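You operate a simulated robot arm through the tools that you are given. There is no shell and no other tool. Be economical: measure what you need, move in short steps, check, and stop when the job is done.

You are at the controls of a simulated two-armed robot. One attempt, no reset.

## Task
Take the lid off the seconds tub and lay it down on the top of the box table.

It is judged by the outcome, as a careful person would: the job done as asked, and still so three seconds after it is handed in. It fails if anything else is knocked over, pushed out of place, dropped, spilled or broken. A push-on lid holds only when it is set on centred and level and pressed home; a screw cap is set on level and turned clockwise until tight.

## Robot
Two 6-joint arms with two-finger grippers on one trunk, on a base that drives. Base frame: it is fixed to the floor where the robot stands at the start and does not move with it; the origin is under the middle of the robot, x ahead of it, y to its left, z up; the surface under the hand at the start is at about z = 820. Lengths are in mm, angles in degrees, forces in N, time in s.
The left shoulder is at the start at [30, 178, 963], the right one opposite. With the tool pointing down near the work surface each hand reaches from about 400 to 840 mm from the robot's upright axis, wherever it stands, measured 20 degrees to its own side. Payload 2.54 kg a hand.
The tool frame of a hand sits at the grasp point between the pads (the TCP): z along the fingers, y along the line on which they close. The tips reach 30 mm beyond it. The gripper opens to 116 mm. The gripper's body begins 95 mm behind the TCP.
Orientation is that of the tool frame in the base frame, as [roll, pitch, yaw] about the fixed x, y, z axes, in that order (R = Rz(yaw) Ry(pitch) Rx(roll)). With the fingers straight down and closing along the base's y, the tool's x points along the base's -x, its y along +y and its z along -z.

## Interface
- The arms move only by the tool drive_tool. It takes "left_deltas", "right_deltas" or both (then of equal length, played together; a hand with none holds still); each is a list of rows, each an object of numbers (a shift or turn left out is 0, a gripper value left out holds the last): "ax", "ay", "az": the turn, a rotation vector about the tool's x, y, z in units of 6 degrees (1.0 is 6 degrees); "dx", "dy", "dz": the shift along the tool's x, y, z in units of 25 mm (1.0 is 25 mm); "gripper": the gripper command, from -1 (fully open) to 1 (shut), values between in proportion. In form: [{"ax": .., "ay": .., "az": .., "dx": .., "dy": .., "dz": .., "gripper": ..}, ...]. A call has 1 to 10 rows; each row shifts and turns the commanded pose from where the row before left it, along the tool's axes as they then stand. A call with a number of a shift or a turn outside -1 to 1 is refused whole. Each row takes 0.2 s and may step no farther than 50 mm and 8.6 degrees from the row before; otherwise, or with a gripper value out of range, the whole call is refused. A pose out of reach is approached as far as the arm can. The call stops where the force on the tool passes 40 N (or 10 N more than at its start, if that is more) or the arm is blocked; 0.2 s more then pass. Each finger travels about 153 mm/s and halts on what it meets, pressing with about 43 N; the grip force reading is that of the motor and also rises with nothing between the fingers. The clock runs only during rows and for 0.2 s after the last one: add rows that do not move to give the fingers time. The reply holds the time, the measured pose of the TCP, the force on the tool along the base axes, the opening and the grip force, in the units named above and with some noise, with the torque about the TCP (base axes, N m) and any sound that the robot's microphone picked up.
- Cameras (640 x 400 px; columns grow to the right, rows downward): "scene" is now at [38.2, 18.5, 1674.5]; the picture's right is [0.27, -0.96, 0.00], its down [-0.82, -0.23, -0.52] and it looks along [0.50, 0.14, -0.85] (base axes); focal length 283 px, centre (320, 200). "left" rides on the left gripper at [69, 15, -122] in its tool frame; the picture's right is [-0.21, 0.98, 0.00], its down [-0.83, -0.18, -0.53] and it looks along [-0.52, -0.11, 0.85] (tool axes); focal length 251 px, centre (320, 200). "right" rides on the right gripper at [69, -15, -122] in its tool frame; the picture's right is [0.21, 0.98, 0.00], its down [-0.83, 0.18, -0.53] and it looks along [-0.52, 0.11, 0.85] (tool axes); focal length 251 px, centre (320, 200). There is no depth. A picture from a camera that has moved, and an enlarged one, comes with that camera's place and axes in the base frame and with its lens.
- grab_frame(camera): a new picture of that camera. No time passes.
- lift_body(by): slides the trunk up (or, below 0, down) by that many mm; the arms and the scene camera ride with it, the base frame stays. It gives what a move gives, with no picture.
- drive_base(legs): drives the robot by 1 to 6 legs, each [ahead, left, turn to the left] in mm, mm and degrees, along the robot's own axes; the way and the turn of a leg run together, so that a leg with both is an arc; at most 1500 mm and 180 degrees a leg. The arms and the cameras ride along, it lands a little off, and it stops where it bumps. It gives what a move gives.
- aim_head(pan, tilt): turns the head with the scene camera to pan (to the left, within 143 degrees either way) and tilt (down, from -29 to 69), counted from straight ahead of the robot. It gives what a move gives.
- enlarge(camera, box): a new picture of the part [left, top, right, bottom] of that camera's present view, enlarged. No time passes.
- job_done(): hands the job in; it is judged then, once.

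Go step by step. Nothing tells you exact positions but the pictures and the camera data: compare them with the known pose of the tool, close in by small moves and look again before you grip or let go. The budget is 120 turns and 100 pictures, counting those below and the enlarged ones. Unless the task says otherwise, let go and move clear before handing in, and close with one line.

The tools are called after "Emit:" by a JSON object that holds its "op" and its "data". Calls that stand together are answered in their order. drive_tool: Moves the arms, as the interface text tells. Its arguments: {"type":"object","properties":{"left_deltas":{"type":"array"},"right_deltas":{"type":"array"}},"required":[]} The other tools are called the same way: lift_body (by) slides the trunk up or down; drive_base (legs) drives the base; aim_head (pan, tilt) turns the head that bears the scene camera; grab_frame (camera) takes a picture; enlarge (camera, box) takes an enlarged picture of a part of a camera's view; job_done () hands the job in.

At the start:

```text
time: 0.0
left_tcp_pos: [397.7, 309.1, 1095.8]
left_tool_rot: [-180.0, 0.1, -180.0]
left_wrist_force: [-1.1, -0.3, -0.4]
left_wrist_torque: [0.01, -0.02, 0.01]
left_opening: 116.1
left_finger_force: 0.1
right_tcp_pos: [528.7, -127.1, 1086.8]
right_tool_rot: [180.0, 0.0, 179.9]
right_wrist_force: [0.3, -0.6, 0.3]
right_wrist_torque: [0.0, -0.04, 0.02]
right_opening: 115.9
right_finger_force: 0.1
trunk travel left (down, up): [-175.0, 365.0]
robot x, y, heading: [-1.3, -1.7, -0.0]
head pan, tilt: [15.8, 58.5]
```

scene: 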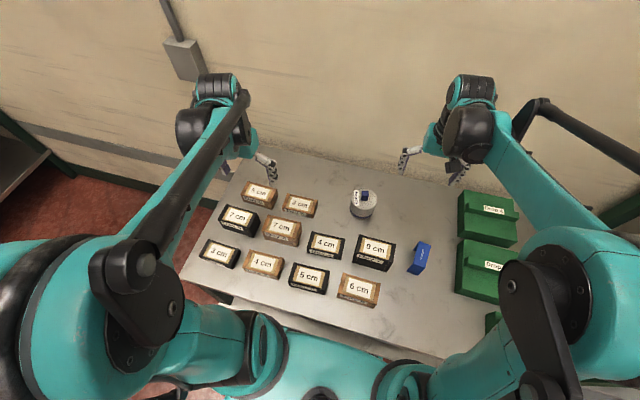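
right: 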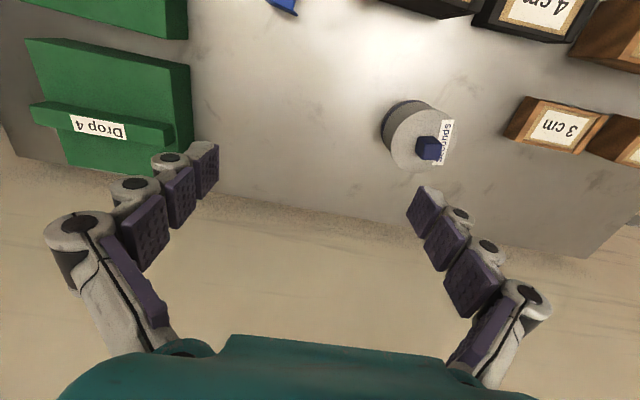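
left: 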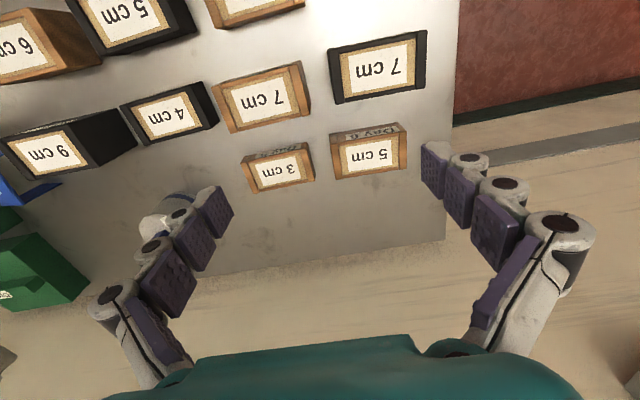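

I see a table with labelled boxes, green drop boxes, and a small grey tub with a blue knob on its lid, labelled "seconds". I'll look closer and look around to learn which table is the "box table".

Emit:
{"op": "enlarge", "data": {"camera": "scene", "box": [300, 160, 440, 250]}}

Emit:
{"op": "enlarge", "data": {"camera": "right", "box": [350, 70, 500, 190]}}

Emit:
{"op": "aim_head", "data": {"pan": 80, "tilt": 30}}

Emit:
{"op": "grab_frame", "data": {"camera": "scene"}}

Emit:
{"op": "aim_head", "data": {"pan": -80, "tilt": 30}}

Emit:
{"op": "grab_frame", "data": {"camera": "scene"}}

```text
4.44 times, centred on (370, 205) of scene
camera zoom: at [38.2, 18.5, 1674.5], right [0.27, -0.96, 0.0], down [-0.82, -0.23, -0.52], along [0.5, 0.14, -0.85], focal length 1256 px, centre (98, 178)
```

zoom: 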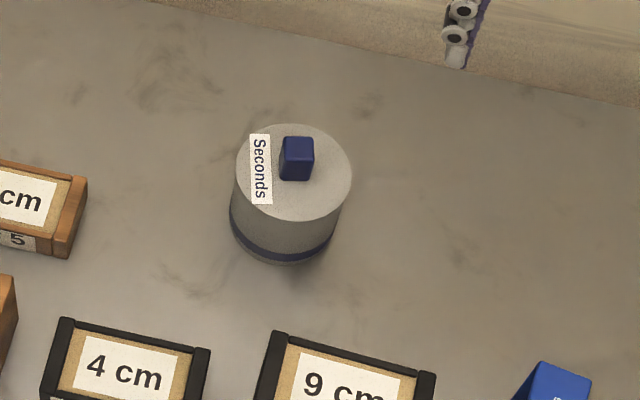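

```text
3.33 times, centred on (425, 130) of right
camera zoom: at [458.6, -141.9, 1208.9], right [-0.21, 0.98, 0.0], down [0.83, 0.18, 0.53], along [0.52, 0.11, -0.85], focal length 838 px, centre (-30, 433)
```

zoom: 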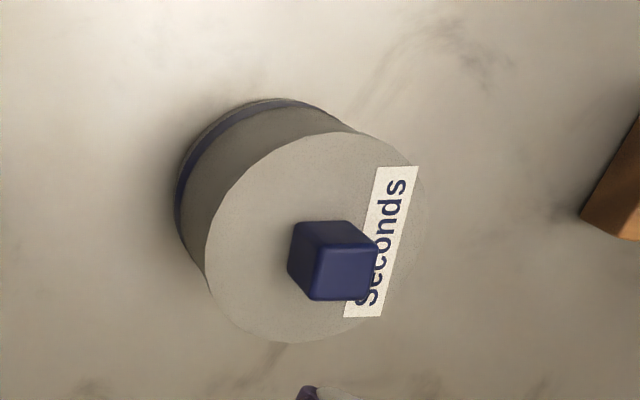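

```text
time: 1.4
left_tcp_pos: [396.9, 308.3, 1096.2]
left_tool_rot: [180.0, 0.0, -180.0]
left_wrist_force: [0.7, -0.3, 0.4]
left_wrist_torque: [0.02, -0.02, -0.02]
left_opening: 116.0
left_finger_force: 0.0
right_tcp_pos: [527.9, -128.6, 1086.5]
right_tool_rot: [180.0, -0.1, -180.0]
right_wrist_force: [-0.1, -0.7, -0.2]
right_wrist_torque: [0.01, -0.03, 0.03]
right_opening: 116.1
right_finger_force: 0.0
trunk travel left (down, up): [-175.0, 365.0]
robot x, y, heading: [0.1, -1.1, -0.1]
head pan, tilt: [80.0, 30.0]
```

```text
94 pictures are left
camera scene: at [-11.8, 88.9, 1714.8], right [0.98, -0.17, 0.0], down [-0.09, -0.49, -0.87], along [0.15, 0.85, -0.5], focal length 283 px, centre (320, 200)
```

scene: 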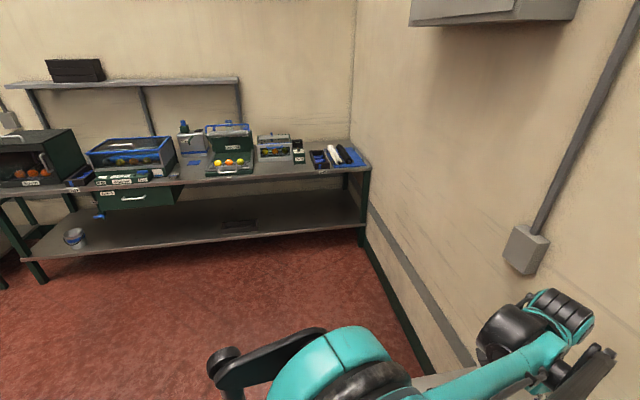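

```text
time: 3.8
left_tcp_pos: [397.3, 307.9, 1096.5]
left_tool_rot: [-180.0, 0.1, 180.0]
left_wrist_force: [0.1, 1.1, -0.3]
left_wrist_torque: [-0.02, 0.02, 0.0]
left_opening: 115.9
left_finger_force: 0.0
right_tcp_pos: [528.7, -127.0, 1086.3]
right_tool_rot: [180.0, 0.0, -179.9]
right_wrist_force: [0.6, 0.8, 0.6]
right_wrist_torque: [0.02, -0.01, -0.01]
right_opening: 115.9
right_finger_force: 0.2
trunk travel left (down, up): [-175.0, 365.0]
robot x, y, heading: [-0.8, -3.9, -0.0]
head pan, tilt: [-80.0, 30.0]
```

```text
93 pictures are left
camera scene: at [-11.8, -89.2, 1714.8], right [-0.98, -0.17, 0.0], down [-0.09, 0.49, -0.87], along [0.15, -0.85, -0.5], focal length 283 px, centre (320, 200)
```

scene: 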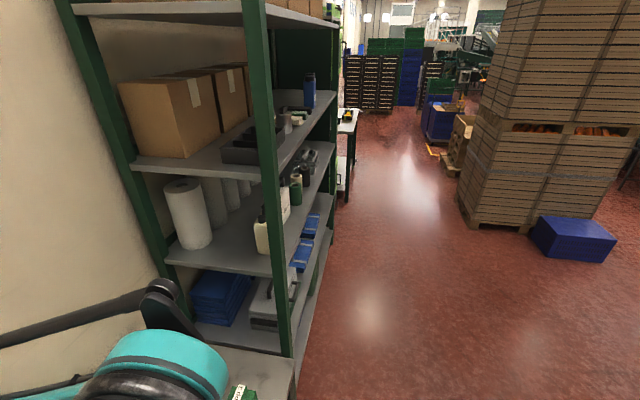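

The table in front holds the boxes, so it is most likely the box table. I'll check behind the robot before deciding.

Emit:
{"op": "aim_head", "data": {"pan": 143, "tilt": 25}}

Emit:
{"op": "grab_frame", "data": {"camera": "scene"}}

Emit:
{"op": "aim_head", "data": {"pan": -143, "tilt": 25}}

Emit:
{"op": "grab_frame", "data": {"camera": "scene"}}

Emit:
{"op": "aim_head", "data": {"pan": 0, "tilt": 60}}

Emit:
{"op": "grab_frame", "data": {"camera": "scene"}}

```text
time: 7.0
left_tcp_pos: [397.2, 306.1, 1095.4]
left_tool_rot: [-179.9, 0.0, -179.9]
left_wrist_force: [-0.5, -0.2, 0.6]
left_wrist_torque: [0.01, 0.01, -0.01]
left_opening: 116.1
left_finger_force: 0.1
right_tcp_pos: [529.0, -125.4, 1085.8]
right_tool_rot: [-180.0, -0.1, 180.0]
right_wrist_force: [-0.3, -0.3, 0.4]
right_wrist_torque: [-0.03, 0.02, 0.05]
right_opening: 116.2
right_finger_force: 0.1
trunk travel left (down, up): [-175.0, 365.0]
robot x, y, heading: [0.6, 1.6, 0.0]
head pan, tilt: [143.0, 25.0]
```

```text
92 pictures are left
camera scene: at [-101.1, 55.3, 1722.8], right [0.6, 0.8, 0.0], down [0.34, -0.25, -0.91], along [-0.72, 0.55, -0.42], focal length 283 px, centre (320, 200)
```

scene: 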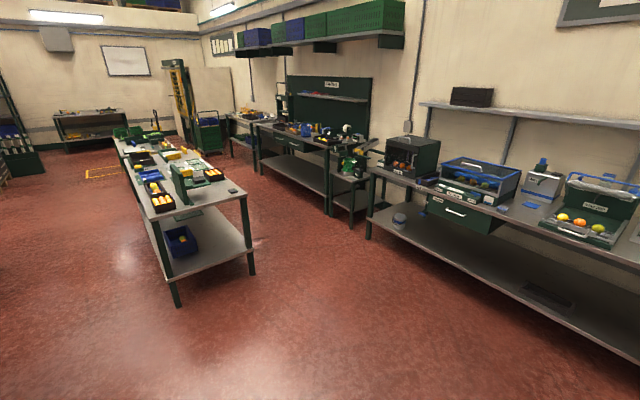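

```text
time: 10.9
left_tcp_pos: [397.2, 308.5, 1096.3]
left_tool_rot: [-180.0, 0.0, -179.9]
left_wrist_force: [0.2, 0.2, -0.7]
left_wrist_torque: [0.0, 0.0, -0.02]
left_opening: 115.9
left_finger_force: 0.1
right_tcp_pos: [527.8, -126.8, 1087.0]
right_tool_rot: [179.9, -0.1, 180.0]
right_wrist_force: [0.6, -0.1, 0.0]
right_wrist_torque: [-0.02, 0.0, 0.02]
right_opening: 115.8
right_finger_force: 0.0
trunk travel left (down, up): [-175.0, 365.0]
robot x, y, heading: [-2.4, -5.7, -0.2]
head pan, tilt: [-143.0, 25.0]
```

```text
91 pictures are left
camera scene: at [-101.1, -55.6, 1722.8], right [-0.6, 0.8, 0.0], down [0.34, 0.25, -0.91], along [-0.72, -0.55, -0.42], focal length 283 px, centre (320, 200)
```

scene: 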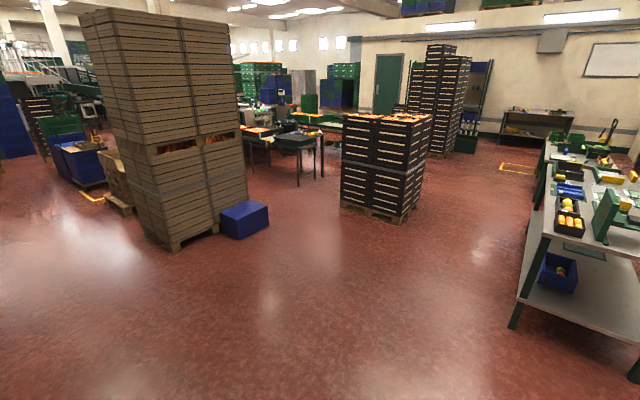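

```text
time: 13.2
left_tcp_pos: [396.8, 307.2, 1095.3]
left_tool_rot: [-180.0, 0.0, 179.9]
left_wrist_force: [1.0, 1.1, -1.3]
left_wrist_torque: [0.0, -0.02, 0.01]
left_opening: 115.9
left_finger_force: 0.0
right_tcp_pos: [527.1, -126.5, 1085.2]
right_tool_rot: [180.0, 0.1, 180.0]
right_wrist_force: [0.7, -1.0, -0.6]
right_wrist_torque: [0.0, -0.01, 0.03]
right_opening: 116.1
right_finger_force: 0.1
trunk travel left (down, up): [-175.0, 365.0]
robot x, y, heading: [3.3, 4.2, -0.2]
head pan, tilt: [0.0, 60.0]
```

```text
90 pictures are left
camera scene: at [39.1, -0.2, 1672.7], right [0.0, -1.0, 0.0], down [-0.87, 0.0, -0.5], along [0.5, 0.0, -0.87], focal length 283 px, centre (320, 200)
```

scene: 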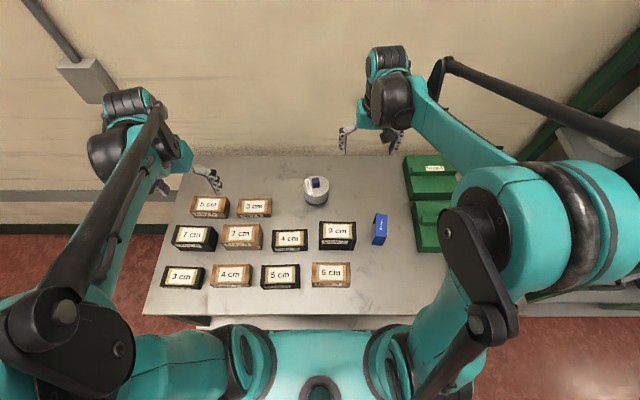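

The table in front, covered with labelled boxes, is the box table. I put the tub's knob at about (547, 14, 922), and I'll bring the right hand above it for a closer look.

Emit:
{"op": "drive_tool", "data": {"right_deltas": [{"dy": 0.94, "dx": -0.127, "dz": 0.4}, {"dy": 0.94, "dx": -0.127, "dz": 0.4}, {"dy": 0.94, "dx": -0.127, "dz": 0.4}, {"dy": 0.94, "dx": -0.127, "dz": 0.4}, {"dy": 0.94, "dx": -0.127, "dz": 0.4}, {"dy": 0.94, "dx": -0.127, "dz": 0.4}, {}]}}

Emit:
{"op": "grab_frame", "data": {"camera": "right"}}

Emit:
{"op": "enlarge", "data": {"camera": "scene", "box": [260, 150, 380, 225]}}

```text
time: 14.8
left_tcp_pos: [396.7, 307.3, 1096.4]
left_tool_rot: [180.0, 0.1, -179.9]
left_wrist_force: [0.3, 0.0, 0.5]
left_wrist_torque: [0.02, 0.0, -0.01]
left_opening: 116.0
left_finger_force: 0.1
right_tcp_pos: [547.4, 13.7, 1025.8]
right_tool_rot: [180.0, -0.1, 179.9]
right_wrist_force: [-0.5, -0.6, -0.6]
right_wrist_torque: [0.03, -0.05, -0.01]
right_opening: 116.0
right_finger_force: 0.0
trunk travel left (down, up): [-175.0, 365.0]
robot x, y, heading: [-2.8, 2.6, -0.0]
head pan, tilt: [0.0, 60.0]
```

```text
89 pictures are left
camera right: at [477.7, -1.3, 1148.5], right [-0.21, 0.98, 0.0], down [0.83, 0.18, 0.53], along [0.52, 0.11, -0.85], focal length 251 px, centre (320, 200)
```

right: 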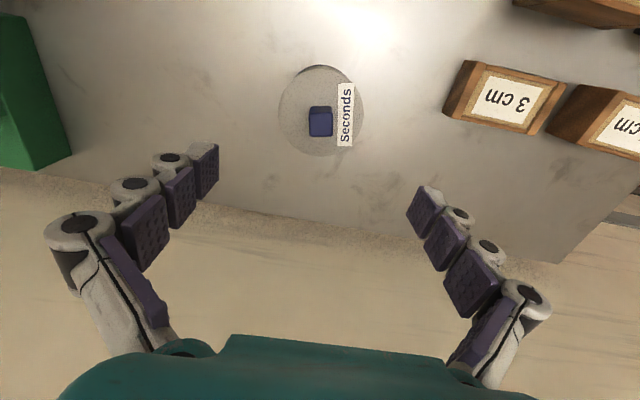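

```text
5.33 times, centred on (320, 188) of scene
camera zoom: at [38.8, -0.8, 1672.7], right [0.0, -1.0, 0.0], down [-0.87, 0.0, -0.5], along [0.5, 0.0, -0.87], focal length 1507 px, centre (320, 267)
```

zoom: 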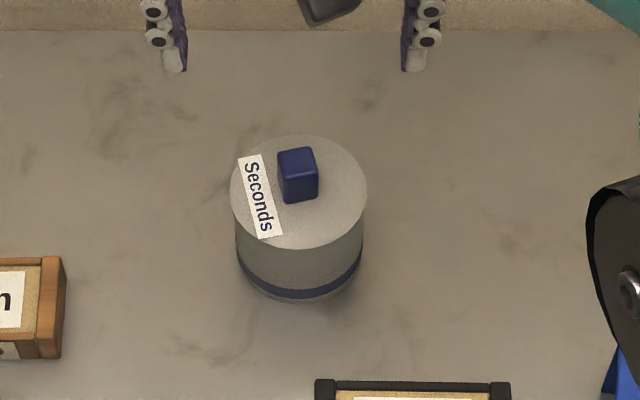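

Emit:
{"op": "enlarge", "data": {"camera": "right", "box": [260, 50, 388, 170]}}

```text
3.33 times, centred on (324, 110) of right
camera zoom: at [477.7, -1.3, 1148.5], right [-0.21, 0.98, 0.0], down [0.83, 0.18, 0.53], along [0.52, 0.11, -0.85], focal length 838 px, centre (307, 500)
```

zoom: 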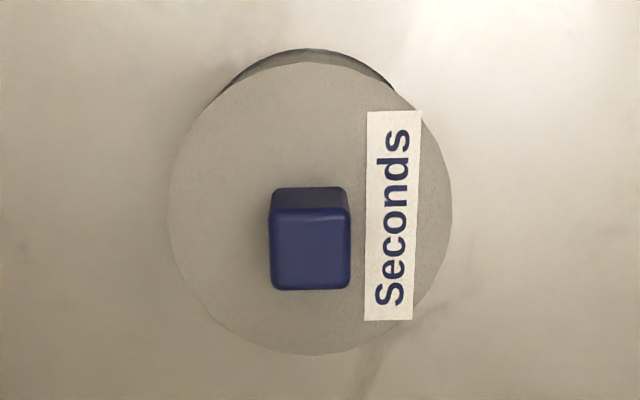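

The knob is a ~22 mm block, turned about 12°. I'll turn the wrist to match and come down part way.

Emit:
{"op": "drive_tool", "data": {"right_deltas": [{"az": -1, "dz": 0.5}, {"az": -1, "dz": 0.5}, {"dz": 0.5, "gripper": -0.6}, {"dz": 0.5}, {}]}}

Emit:
{"op": "grab_frame", "data": {"camera": "right"}}

Emit:
{"op": "enlarge", "data": {"camera": "scene", "box": [260, 150, 380, 225]}}

```text
time: 16.0
left_tcp_pos: [396.7, 307.7, 1097.0]
left_tool_rot: [180.0, 0.0, -180.0]
left_wrist_force: [0.0, -0.2, -1.0]
left_wrist_torque: [0.04, 0.01, 0.03]
left_opening: 115.8
left_finger_force: 0.1
right_tcp_pos: [547.1, 13.3, 975.7]
right_tool_rot: [-180.0, 0.0, -168.0]
right_wrist_force: [0.3, -0.1, -0.4]
right_wrist_torque: [-0.02, -0.03, -0.01]
right_opening: 92.7
right_finger_force: 0.1
trunk travel left (down, up): [-175.0, 365.0]
robot x, y, heading: [0.6, 2.4, 0.0]
head pan, tilt: [0.0, 60.0]
```

```text
86 pictures are left
camera right: at [482.4, -15.8, 1097.7], right [-0.41, 0.91, 0.0], down [0.77, 0.35, 0.53], along [0.49, 0.22, -0.85], focal length 251 px, centre (320, 200)
```

right: 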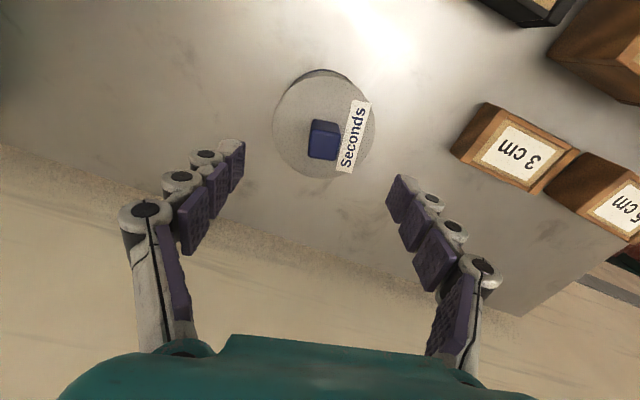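

```text
5.33 times, centred on (320, 188) of scene
camera zoom: at [38.9, -0.2, 1672.7], right [0.0, -1.0, 0.0], down [-0.87, 0.0, -0.5], along [0.5, 0.0, -0.87], focal length 1507 px, centre (320, 267)
```

zoom: 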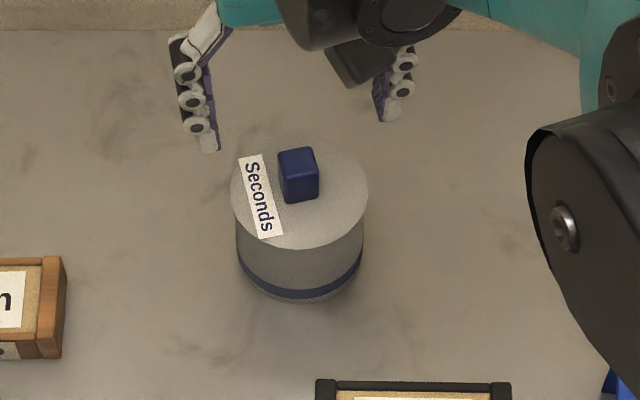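

Combining the views, the lid top is at about z = 911 and the knob top at about 936, centred near (532, 11). I'll shift by about 15 mm toward the robot and check.

Emit:
{"op": "drive_tool", "data": {"right_deltas": [{"dx": 0.6, "dy": 0.04}, {"dz": 0.2}, {}]}}

Emit:
{"op": "grab_frame", "data": {"camera": "right"}}

Emit:
{"op": "enlarge", "data": {"camera": "scene", "box": [260, 150, 380, 225]}}

```text
time: 16.8
left_tcp_pos: [396.1, 307.9, 1097.2]
left_tool_rot: [-179.9, 0.0, 180.0]
left_wrist_force: [-0.7, 0.4, -0.2]
left_wrist_torque: [-0.02, -0.02, -0.02]
left_opening: 115.8
left_finger_force: 0.0
right_tcp_pos: [532.8, 10.7, 972.0]
right_tool_rot: [179.9, 0.0, -167.9]
right_wrist_force: [0.5, -0.4, 0.5]
right_wrist_torque: [0.02, -0.02, 0.0]
right_opening: 92.8
right_finger_force: 0.0
trunk travel left (down, up): [-175.0, 365.0]
robot x, y, heading: [-0.9, 0.2, -0.2]
head pan, tilt: [0.0, 60.0]
```

```text
84 pictures are left
camera right: at [467.0, -17.4, 1092.9], right [-0.41, 0.91, 0.0], down [0.77, 0.35, 0.53], along [0.49, 0.22, -0.85], focal length 251 px, centre (320, 200)
```

right: 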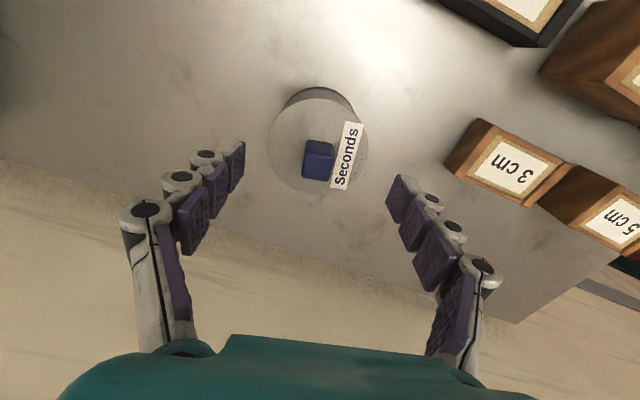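

```text
5.33 times, centred on (320, 188) of scene
camera zoom: at [38.5, -0.2, 1672.7], right [0.0, -1.0, 0.0], down [-0.87, 0.0, -0.5], along [0.5, 0.0, -0.87], focal length 1507 px, centre (320, 267)
```

zoom: 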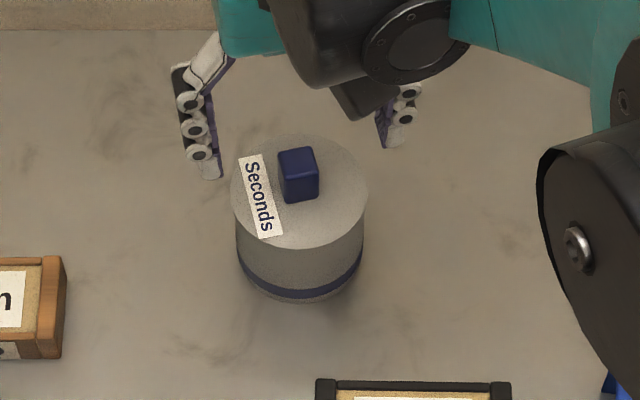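

The knob now lines up between the fingers in both views. I'll descend to just above the lid.

Emit:
{"op": "drive_tool", "data": {"right_deltas": [{"dz": 0.4}, {"dz": 0.4}, {"dz": 0.2}, {}]}}

Emit:
{"op": "grab_frame", "data": {"camera": "right"}}

Emit:
{"op": "enlarge", "data": {"camera": "scene", "box": [260, 150, 380, 225]}}

```text
time: 17.8
left_tcp_pos: [397.0, 308.0, 1095.1]
left_tool_rot: [-179.9, 0.0, 180.0]
left_wrist_force: [0.0, 0.3, 0.2]
left_wrist_torque: [-0.03, 0.01, -0.02]
left_opening: 116.2
left_finger_force: 0.0
right_tcp_pos: [531.4, 13.0, 947.1]
right_tool_rot: [-180.0, 0.1, -168.0]
right_wrist_force: [0.2, 0.9, -0.5]
right_wrist_torque: [0.0, 0.01, -0.02]
right_opening: 92.7
right_finger_force: 0.0
trunk travel left (down, up): [-175.0, 365.0]
robot x, y, heading: [1.0, 0.5, -0.1]
head pan, tilt: [0.0, 60.0]
```

```text
82 pictures are left
camera right: at [466.7, -17.1, 1069.1], right [-0.41, 0.91, 0.0], down [0.77, 0.35, 0.53], along [0.49, 0.22, -0.85], focal length 251 px, centre (320, 200)
```

right: 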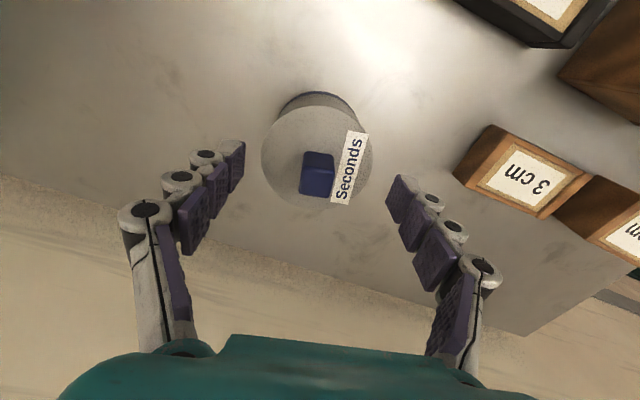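

```text
5.33 times, centred on (320, 188) of scene
camera zoom: at [39.1, -0.1, 1672.7], right [0.0, -1.0, 0.0], down [-0.87, 0.0, -0.5], along [0.5, 0.0, -0.87], focal length 1507 px, centre (320, 267)
```

zoom: 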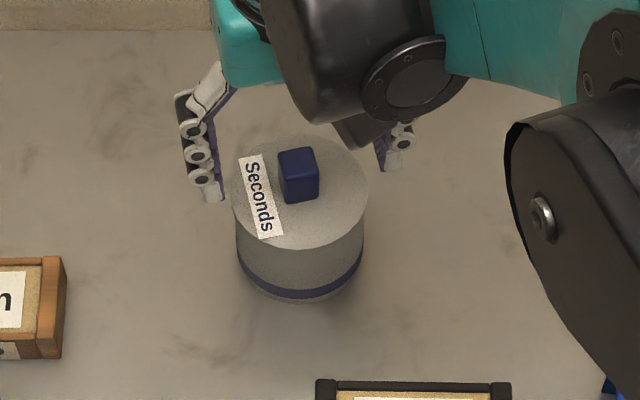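

The fingers are about 6 mm above the lid on both sides of the knob. I'll close partly and check the centring.

Emit:
{"op": "drive_tool", "data": {"right_deltas": [{"gripper": -0.2}, {"gripper": 0.4}, {}, {}]}}

Emit:
{"op": "enlarge", "data": {"camera": "right", "box": [240, 80, 400, 240]}}

Emit:
{"op": "enlarge", "data": {"camera": "scene", "box": [260, 150, 380, 225]}}

```text
time: 18.8
left_tcp_pos: [396.4, 306.9, 1096.1]
left_tool_rot: [180.0, -0.1, -180.0]
left_wrist_force: [-0.3, -0.3, -0.2]
left_wrist_torque: [0.05, 0.0, 0.0]
left_opening: 116.0
left_finger_force: 0.0
right_tcp_pos: [531.6, 10.8, 947.3]
right_tool_rot: [180.0, 0.0, -168.0]
right_wrist_force: [-0.1, 0.0, 0.0]
right_wrist_torque: [0.0, 0.03, 0.01]
right_opening: 34.7
right_finger_force: 0.1
trunk travel left (down, up): [-175.0, 365.0]
robot x, y, heading: [0.9, -2.8, 0.4]
head pan, tilt: [0.0, 60.0]
```

```text
2.50 times, centred on (320, 160) of right
camera zoom: at [466.8, -17.2, 1069.2], right [-0.41, 0.91, 0.0], down [0.77, 0.35, 0.53], along [0.49, 0.22, -0.85], focal length 629 px, centre (320, 300)
```

zoom: 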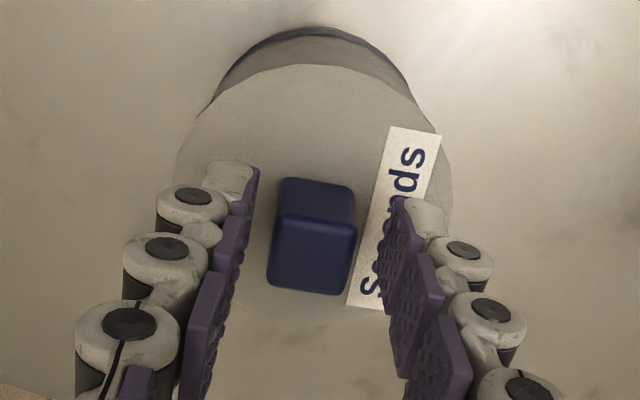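

```text
5.33 times, centred on (320, 188) of scene
camera zoom: at [39.1, -0.1, 1672.7], right [0.0, -1.0, 0.0], down [-0.87, 0.0, -0.5], along [0.5, 0.0, -0.87], focal length 1507 px, centre (320, 267)
```

zoom: 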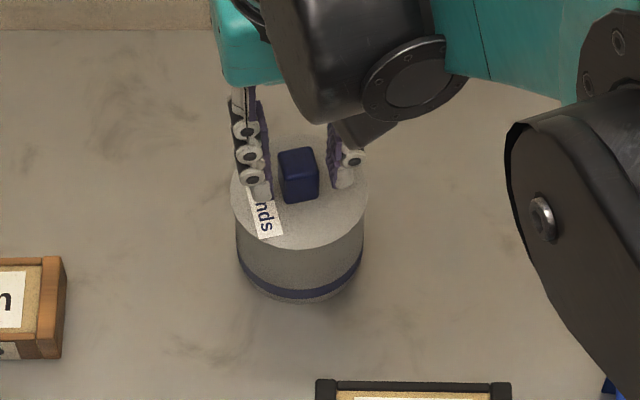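

Roughly centred; I'll nudge 1 mm and close on the knob.

Emit:
{"op": "drive_tool", "data": {"right_deltas": [{"dy": -0.05}, {"gripper": 0.7}, {"gripper": 1}, {}, {}]}}

Emit:
{"op": "enlarge", "data": {"camera": "right", "box": [240, 80, 400, 240]}}

```text
time: 20.0
left_tcp_pos: [396.5, 307.2, 1095.2]
left_tool_rot: [-180.0, 0.0, -180.0]
left_wrist_force: [0.5, -0.3, 0.2]
left_wrist_torque: [0.01, -0.02, 0.02]
left_opening: 115.8
left_finger_force: 0.1
right_tcp_pos: [533.2, 10.7, 946.0]
right_tool_rot: [-180.0, 0.0, -168.0]
right_wrist_force: [0.1, -0.8, 0.1]
right_wrist_torque: [0.0, -0.05, -0.01]
right_opening: 20.3
right_finger_force: 43.5
trunk travel left (down, up): [-175.0, 365.0]
robot x, y, heading: [1.3, -2.8, -0.0]
head pan, tilt: [0.0, 60.0]
heard: snap
```

```text
2.50 times, centred on (320, 160) of right
camera zoom: at [467.3, -18.2, 1069.0], right [-0.41, 0.91, 0.0], down [0.77, 0.35, 0.53], along [0.49, 0.22, -0.85], focal length 629 px, centre (320, 300)
```

zoom: 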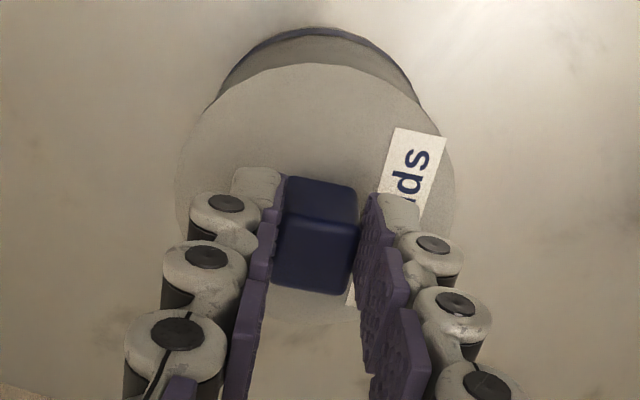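

Gripped at 20 mm with 43 N, and I heard a "snap". I'll lift a few millimetres and check what comes up.

Emit:
{"op": "drive_tool", "data": {"right_deltas": [{"dz": -0.1}, {"dz": -0.1}, {"dz": -0.1}, {}]}}

Emit:
{"op": "enlarge", "data": {"camera": "scene", "box": [260, 150, 380, 225]}}

Emit:
{"op": "enlarge", "data": {"camera": "right", "box": [240, 80, 400, 240]}}

```text
time: 21.0
left_tcp_pos: [398.5, 307.7, 1095.3]
left_tool_rot: [-180.0, 0.0, 180.0]
left_wrist_force: [0.1, -0.2, -0.3]
left_wrist_torque: [-0.03, -0.02, 0.03]
left_opening: 115.8
left_finger_force: 0.0
right_tcp_pos: [531.4, 11.5, 953.5]
right_tool_rot: [-180.0, 0.1, -168.0]
right_wrist_force: [0.7, -0.3, -0.6]
right_wrist_torque: [0.01, -0.03, 0.03]
right_opening: 20.8
right_finger_force: 42.9
trunk travel left (down, up): [-175.0, 365.0]
robot x, y, heading: [-1.5, -4.1, 0.2]
head pan, tilt: [0.0, 60.0]
```

```text
5.33 times, centred on (320, 188) of scene
camera zoom: at [39.2, -0.1, 1672.7], right [0.0, -1.0, 0.0], down [-0.87, 0.0, -0.5], along [0.5, 0.0, -0.87], focal length 1507 px, centre (320, 267)
```

zoom: 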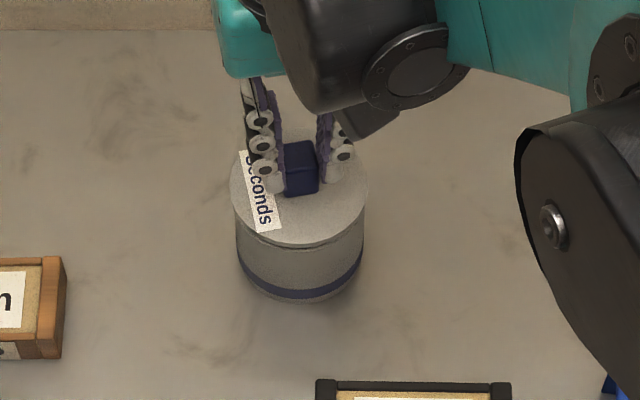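

```text
2.50 times, centred on (320, 160) of right
camera zoom: at [467.3, -17.7, 1075.8], right [-0.41, 0.91, 0.0], down [0.77, 0.35, 0.53], along [0.49, 0.22, -0.85], focal length 629 px, centre (320, 300)
```

zoom: 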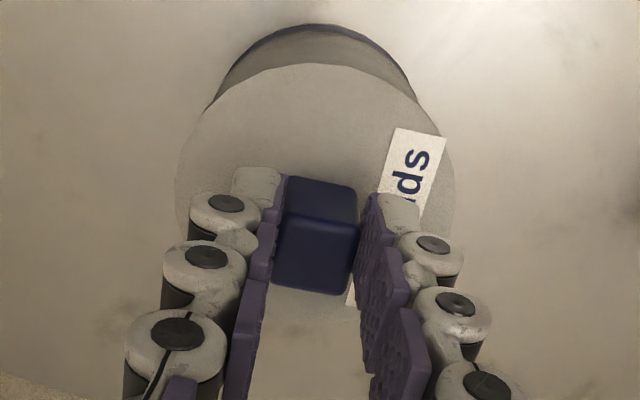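

The lid is rising while the tub's band stays put. I'll keep lifting straight up.

Emit:
{"op": "drive_tool", "data": {"right_deltas": [{"dz": -0.15}, {"dz": -0.15}, {"dz": -0.15}, {"dz": -0.25}, {"dz": -0.25}, {"dz": -0.3}, {}]}}

Emit:
{"op": "enlarge", "data": {"camera": "scene", "box": [240, 110, 400, 235]}}

```text
time: 22.6
left_tcp_pos: [397.6, 308.0, 1096.3]
left_tool_rot: [180.0, 0.0, -180.0]
left_wrist_force: [-0.6, -0.7, -0.6]
left_wrist_torque: [-0.02, 0.0, 0.04]
left_opening: 115.7
left_finger_force: 0.0
right_tcp_pos: [533.3, 10.1, 985.7]
right_tool_rot: [-180.0, 0.0, -168.1]
right_wrist_force: [0.0, 0.4, 0.7]
right_wrist_torque: [0.01, -0.01, 0.01]
right_opening: 20.7
right_finger_force: 42.7
trunk travel left (down, up): [-175.0, 365.0]
robot x, y, heading: [-3.9, -0.2, -0.1]
head pan, tilt: [0.0, 60.0]
```

```text
3.20 times, centred on (320, 172) of scene
camera zoom: at [39.3, -0.1, 1672.7], right [0.0, -1.0, 0.0], down [-0.87, 0.0, -0.5], along [0.5, 0.0, -0.87], focal length 904 px, centre (320, 288)
```

zoom: 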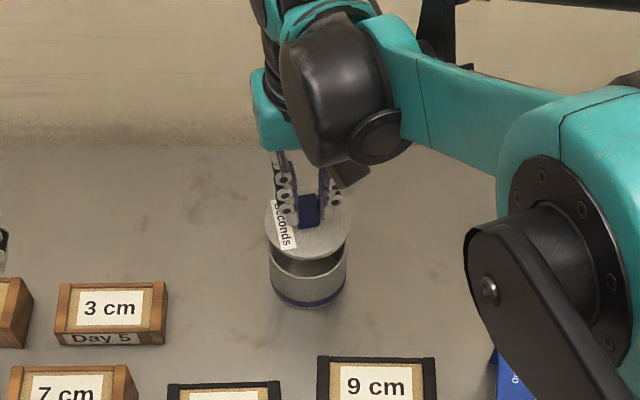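

The lid is off and the tub is still standing. I'll carry the lid to the free area on the right side of the table, around (530, -130).

Emit:
{"op": "drive_tool", "data": {"right_deltas": [{"dz": -0.6}, {"dx": 0.194, "dy": -0.913}, {"dx": 0.194, "dy": -0.913}, {"dx": 0.194, "dy": -0.913}, {"dx": 0.194, "dy": -0.913}, {"dx": 0.194, "dy": -0.913}, {"dx": 0.194, "dy": -0.913}, {}]}}

Emit:
{"op": "grab_frame", "data": {"camera": "scene"}}

Emit:
{"op": "grab_frame", "data": {"camera": "right"}}

```text
time: 24.4
left_tcp_pos: [397.4, 307.5, 1095.7]
left_tool_rot: [-179.9, 0.1, 179.9]
left_wrist_force: [-0.4, -0.2, 0.7]
left_wrist_torque: [-0.05, 0.01, 0.0]
left_opening: 116.3
left_finger_force: 0.1
right_tcp_pos: [533.4, -128.8, 999.9]
right_tool_rot: [180.0, 0.0, -168.0]
right_wrist_force: [0.0, 0.0, -1.1]
right_wrist_torque: [-0.01, -0.01, 0.02]
right_opening: 20.5
right_finger_force: 43.4
trunk travel left (down, up): [-175.0, 365.0]
robot x, y, heading: [0.0, 4.5, 0.1]
head pan, tilt: [0.0, 60.0]
```

```text
74 pictures are left
camera scene: at [39.2, 0.3, 1672.7], right [0.0, -1.0, 0.0], down [-0.87, 0.0, -0.5], along [0.5, 0.0, -0.87], focal length 283 px, centre (320, 200)
```

scene: 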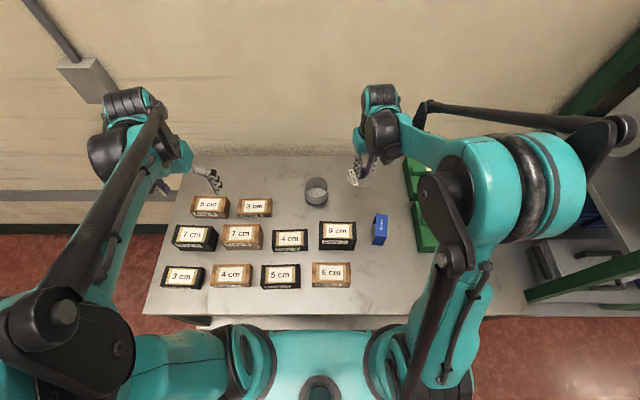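

```text
73 pictures are left
camera right: at [467.3, -157.6, 1122.3], right [-0.41, 0.91, 0.0], down [0.77, 0.35, 0.53], along [0.49, 0.22, -0.85], focal length 251 px, centre (320, 200)
```

right: 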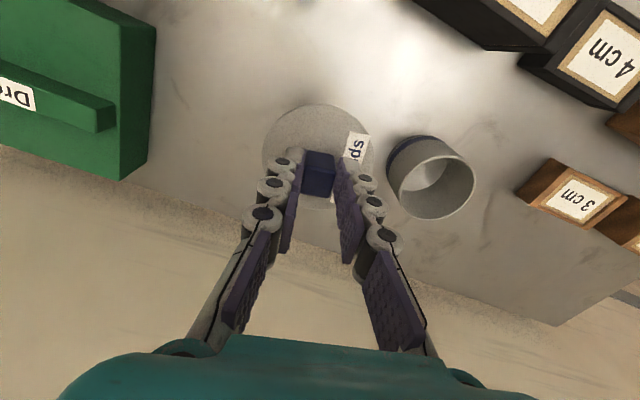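

The tub stands open and the spot beneath the lid is clear. I'll lower to about z = 885 and then look.

Emit:
{"op": "drive_tool", "data": {"right_deltas": [{"dz": 0.8}, {"dz": 0.8}, {"dz": 0.8}, {"dz": 0.8}, {"dz": 0.8}, {"dz": 0.6}, {}]}}

Emit:
{"op": "enlarge", "data": {"camera": "scene", "box": [280, 140, 440, 240]}}

Emit:
{"op": "grab_frame", "data": {"camera": "left"}}

```text
time: 26.0
left_tcp_pos: [397.5, 307.3, 1096.9]
left_tool_rot: [180.0, 0.0, 180.0]
left_wrist_force: [0.1, 0.0, 0.1]
left_wrist_torque: [0.04, -0.01, 0.0]
left_opening: 116.0
left_finger_force: 0.0
right_tcp_pos: [532.9, -129.1, 886.1]
right_tool_rot: [-179.9, 0.0, -168.0]
right_wrist_force: [0.2, -0.3, -1.7]
right_wrist_torque: [-0.03, 0.01, 0.0]
right_opening: 20.7
right_finger_force: 42.9
trunk travel left (down, up): [-175.0, 365.0]
robot x, y, heading: [6.4, 0.3, -0.0]
head pan, tilt: [0.0, 60.0]
```

```text
4.00 times, centred on (360, 190) of scene
camera zoom: at [38.9, -0.1, 1672.7], right [0.0, -1.0, 0.0], down [-0.87, 0.0, -0.5], along [0.5, 0.0, -0.87], focal length 1130 px, centre (160, 240)
```

zoom: 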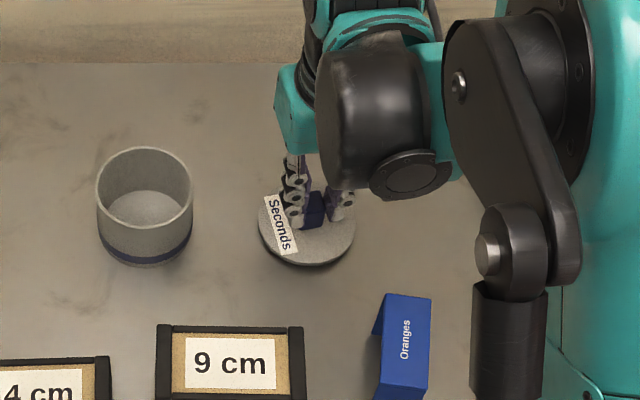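

```text
71 pictures are left
camera left: at [326.8, 323.1, 1218.3], right [0.21, 0.98, 0.0], down [0.83, -0.18, 0.53], along [0.52, -0.11, -0.85], focal length 251 px, centre (320, 200)
```

left: 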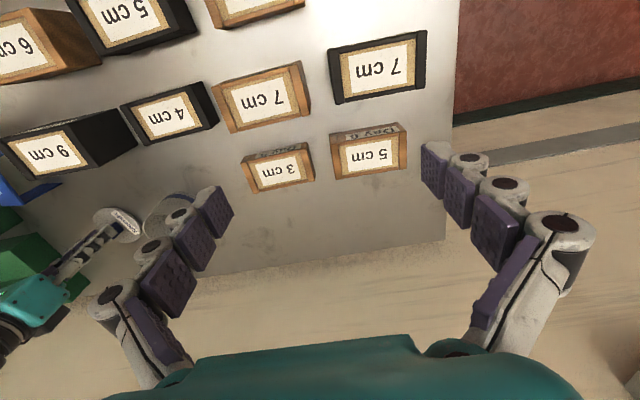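

The lid hangs level about 25 mm above the table. I'll lower in small steps until the force shows contact.

Emit:
{"op": "drive_tool", "data": {"right_deltas": [{"dz": 0.2}, {"dz": 0.2}, {"dz": 0.15}, {"dz": 0.1}, {}]}}

Emit:
{"op": "enlarge", "data": {"camera": "scene", "box": [320, 165, 400, 215]}}

```text
time: 26.6
left_tcp_pos: [395.6, 308.9, 1096.1]
left_tool_rot: [180.0, 0.2, -180.0]
left_wrist_force: [0.6, 0.4, 0.5]
left_wrist_torque: [0.02, 0.06, 0.03]
left_opening: 115.9
left_finger_force: 0.0
right_tcp_pos: [532.9, -129.1, 878.5]
right_tool_rot: [-179.9, 0.2, -168.0]
right_wrist_force: [-1.7, 1.8, 31.6]
right_wrist_torque: [0.04, 0.22, 0.0]
right_opening: 20.6
right_finger_force: 43.5
trunk travel left (down, up): [-175.0, 365.0]
robot x, y, heading: [1.2, -1.5, 0.1]
head pan, tilt: [0.0, 60.0]
stopped in row 3 (right hand): the force on the tool passed its limit at 47 N (the readings are from after the stop); the commanded pose is now the measured one
```

```text
8.00 times, centred on (360, 190) of scene
camera zoom: at [36.8, 0.5, 1673.1], right [0.0, -1.0, 0.0], down [-0.87, 0.0, -0.5], along [0.5, 0.0, -0.87], focal length 2261 px, centre (0, 280)
```

zoom: 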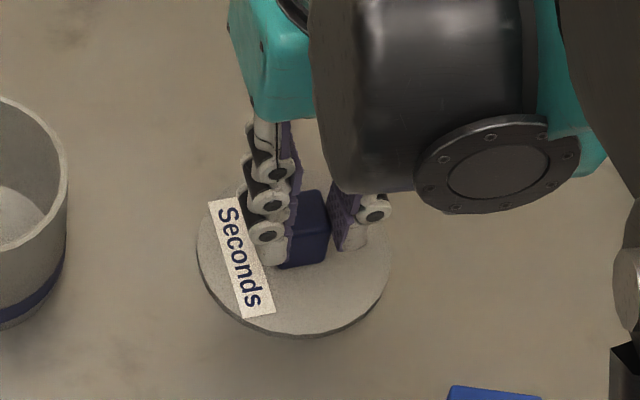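

The lid has met the table with only vertical force and little torque. I'll relieve the pressure slightly, then open the fingers gently.

Emit:
{"op": "drive_tool", "data": {"right_deltas": [{"dz": -0.03}, {}]}}

Emit:
{"op": "enlarge", "data": {"camera": "right", "box": [220, 60, 420, 240]}}

```text
time: 27.2
left_tcp_pos: [396.0, 307.3, 1097.8]
left_tool_rot: [179.9, 0.1, -180.0]
left_wrist_force: [-0.2, 0.1, -0.1]
left_wrist_torque: [-0.01, -0.01, 0.0]
left_opening: 115.8
left_finger_force: 0.0
right_tcp_pos: [531.2, -130.2, 877.3]
right_tool_rot: [-179.9, 0.2, -168.0]
right_wrist_force: [-5.4, 1.0, 22.9]
right_wrist_torque: [-0.02, 0.23, 0.03]
right_opening: 20.7
right_finger_force: 43.3
trunk travel left (down, up): [-175.0, 365.0]
robot x, y, heading: [-1.1, 0.0, 0.1]
head pan, tilt: [0.0, 60.0]
```

```text
2.22 times, centred on (320, 150) of right
camera zoom: at [467.4, -158.8, 1000.0], right [-0.41, 0.91, 0.0], down [0.77, 0.35, 0.54], along [0.49, 0.22, -0.84], focal length 559 px, centre (320, 311)
```

zoom: 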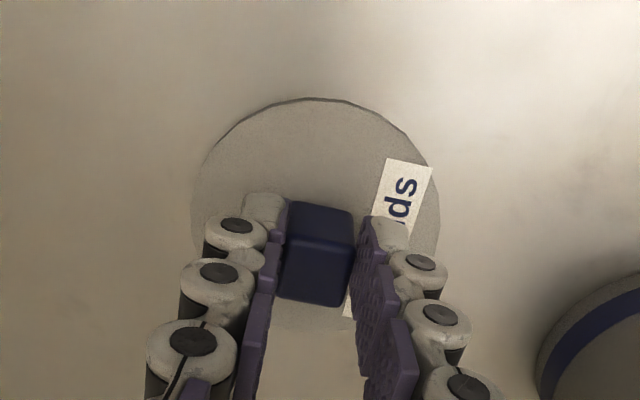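

Emit:
{"op": "drive_tool", "data": {"right_deltas": [{"dz": -0.06}, {}]}}

```text
time: 27.9
left_tcp_pos: [397.7, 307.6, 1095.4]
left_tool_rot: [179.9, 0.0, 180.0]
left_wrist_force: [0.8, -0.3, -0.1]
left_wrist_torque: [0.02, 0.0, 0.01]
left_opening: 115.8
left_finger_force: 0.0
right_tcp_pos: [533.8, -130.3, 878.3]
right_tool_rot: [-179.9, 0.2, -168.0]
right_wrist_force: [-0.6, 1.7, 1.2]
right_wrist_torque: [-0.02, 0.11, -0.04]
right_opening: 20.7
right_finger_force: 42.9
trunk travel left (down, up): [-175.0, 365.0]
robot x, y, heading: [-1.6, -3.4, 0.1]
head pan, tilt: [0.0, 60.0]
```

The load is now about 1 N, so the lid is just resting on the table. I'll open the fingers.

Emit:
{"op": "drive_tool", "data": {"right_deltas": [{"gripper": 0.5}, {"gripper": 0.3}, {"gripper": 0.1}, {}]}}

Emit:
{"op": "enlarge", "data": {"camera": "right", "box": [220, 60, 420, 240]}}

```text
time: 28.9
left_tcp_pos: [396.7, 308.5, 1095.0]
left_tool_rot: [180.0, 0.0, -180.0]
left_wrist_force: [0.1, -0.8, -0.3]
left_wrist_torque: [-0.01, 0.0, 0.03]
left_opening: 115.8
left_finger_force: 0.1
right_tcp_pos: [535.7, -129.6, 878.9]
right_tool_rot: [-179.9, 0.2, -168.0]
right_wrist_force: [-0.3, 0.4, -0.1]
right_wrist_torque: [0.0, -0.02, 0.02]
right_opening: 52.0
right_finger_force: 0.1
trunk travel left (down, up): [-175.0, 365.0]
robot x, y, heading: [0.7, -0.2, 0.1]
head pan, tilt: [0.0, 60.0]
```

```text
2.22 times, centred on (320, 150) of right
camera zoom: at [469.3, -159.2, 1000.4], right [-0.41, 0.91, 0.0], down [0.77, 0.35, 0.54], along [0.49, 0.22, -0.84], focal length 559 px, centre (320, 311)
```

zoom: 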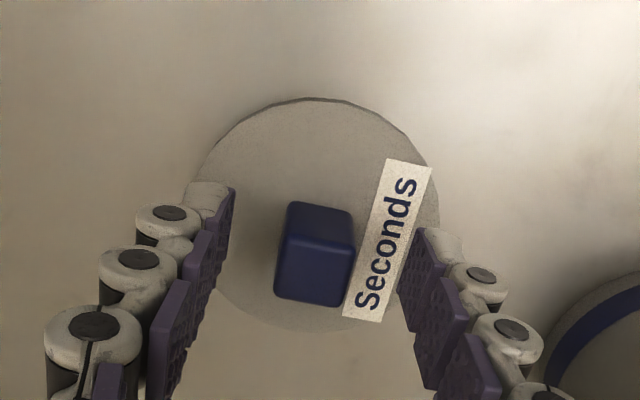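

The lid stayed in place, free of the fingers. I'll raise the hand well clear and check the scene.

Emit:
{"op": "drive_tool", "data": {"right_deltas": [{"dz": -0.4}, {"dz": -0.6}, {"dz": -1}, {"dz": -1}, {"dz": -1}, {"dz": -1}, {"dz": -1}, {}]}}

Emit:
{"op": "grab_frame", "data": {"camera": "right"}}

Emit:
{"op": "enlarge", "data": {"camera": "scene", "box": [280, 140, 440, 240]}}

```text
time: 30.6
left_tcp_pos: [397.8, 307.1, 1094.6]
left_tool_rot: [180.0, -0.1, 180.0]
left_wrist_force: [0.2, 0.1, 0.2]
left_wrist_torque: [0.01, 0.01, -0.02]
left_opening: 115.7
left_finger_force: 0.0
right_tcp_pos: [534.4, -129.5, 1028.3]
right_tool_rot: [180.0, 0.0, -168.1]
right_wrist_force: [0.8, -0.1, 0.1]
right_wrist_torque: [0.01, 0.0, -0.04]
right_opening: 52.1
right_finger_force: 0.0
trunk travel left (down, up): [-175.0, 365.0]
robot x, y, heading: [-0.2, 0.2, -0.0]
head pan, tilt: [0.0, 60.0]
```

```text
67 pictures are left
camera right: at [469.3, -158.6, 1150.1], right [-0.41, 0.91, 0.0], down [0.77, 0.35, 0.54], along [0.49, 0.22, -0.84], focal length 251 px, centre (320, 200)
```

right: 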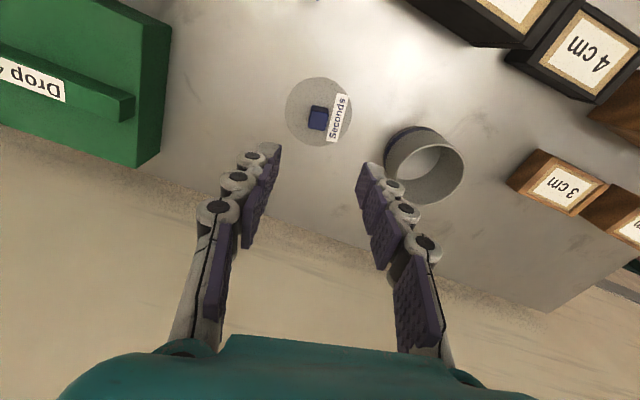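

```text
4.00 times, centred on (360, 190) of scene
camera zoom: at [39.7, -0.2, 1672.7], right [0.0, -1.0, 0.0], down [-0.87, 0.0, -0.5], along [0.5, 0.0, -0.87], focal length 1130 px, centre (160, 240)
```

zoom: 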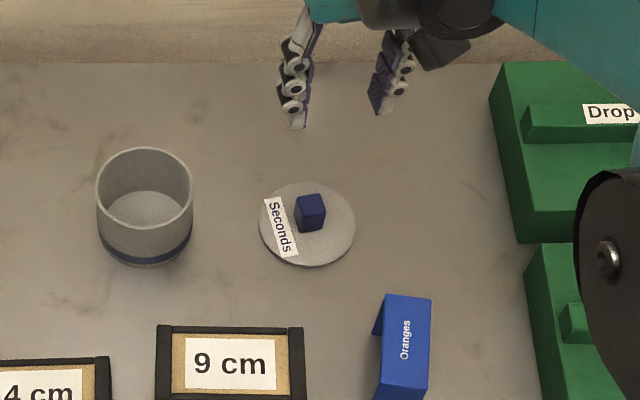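

The lid lies flat on the table beside the open, upright tub. Everything else is where it was, and the hand is clear, so I'm handing in.

Emit:
{"op": "job_done", "data": {}}

```text
The job is handed in.
```

The lid is off the seconds tub and lying flat on the box table. The tub is still upright in its place, and nothing else was moved.
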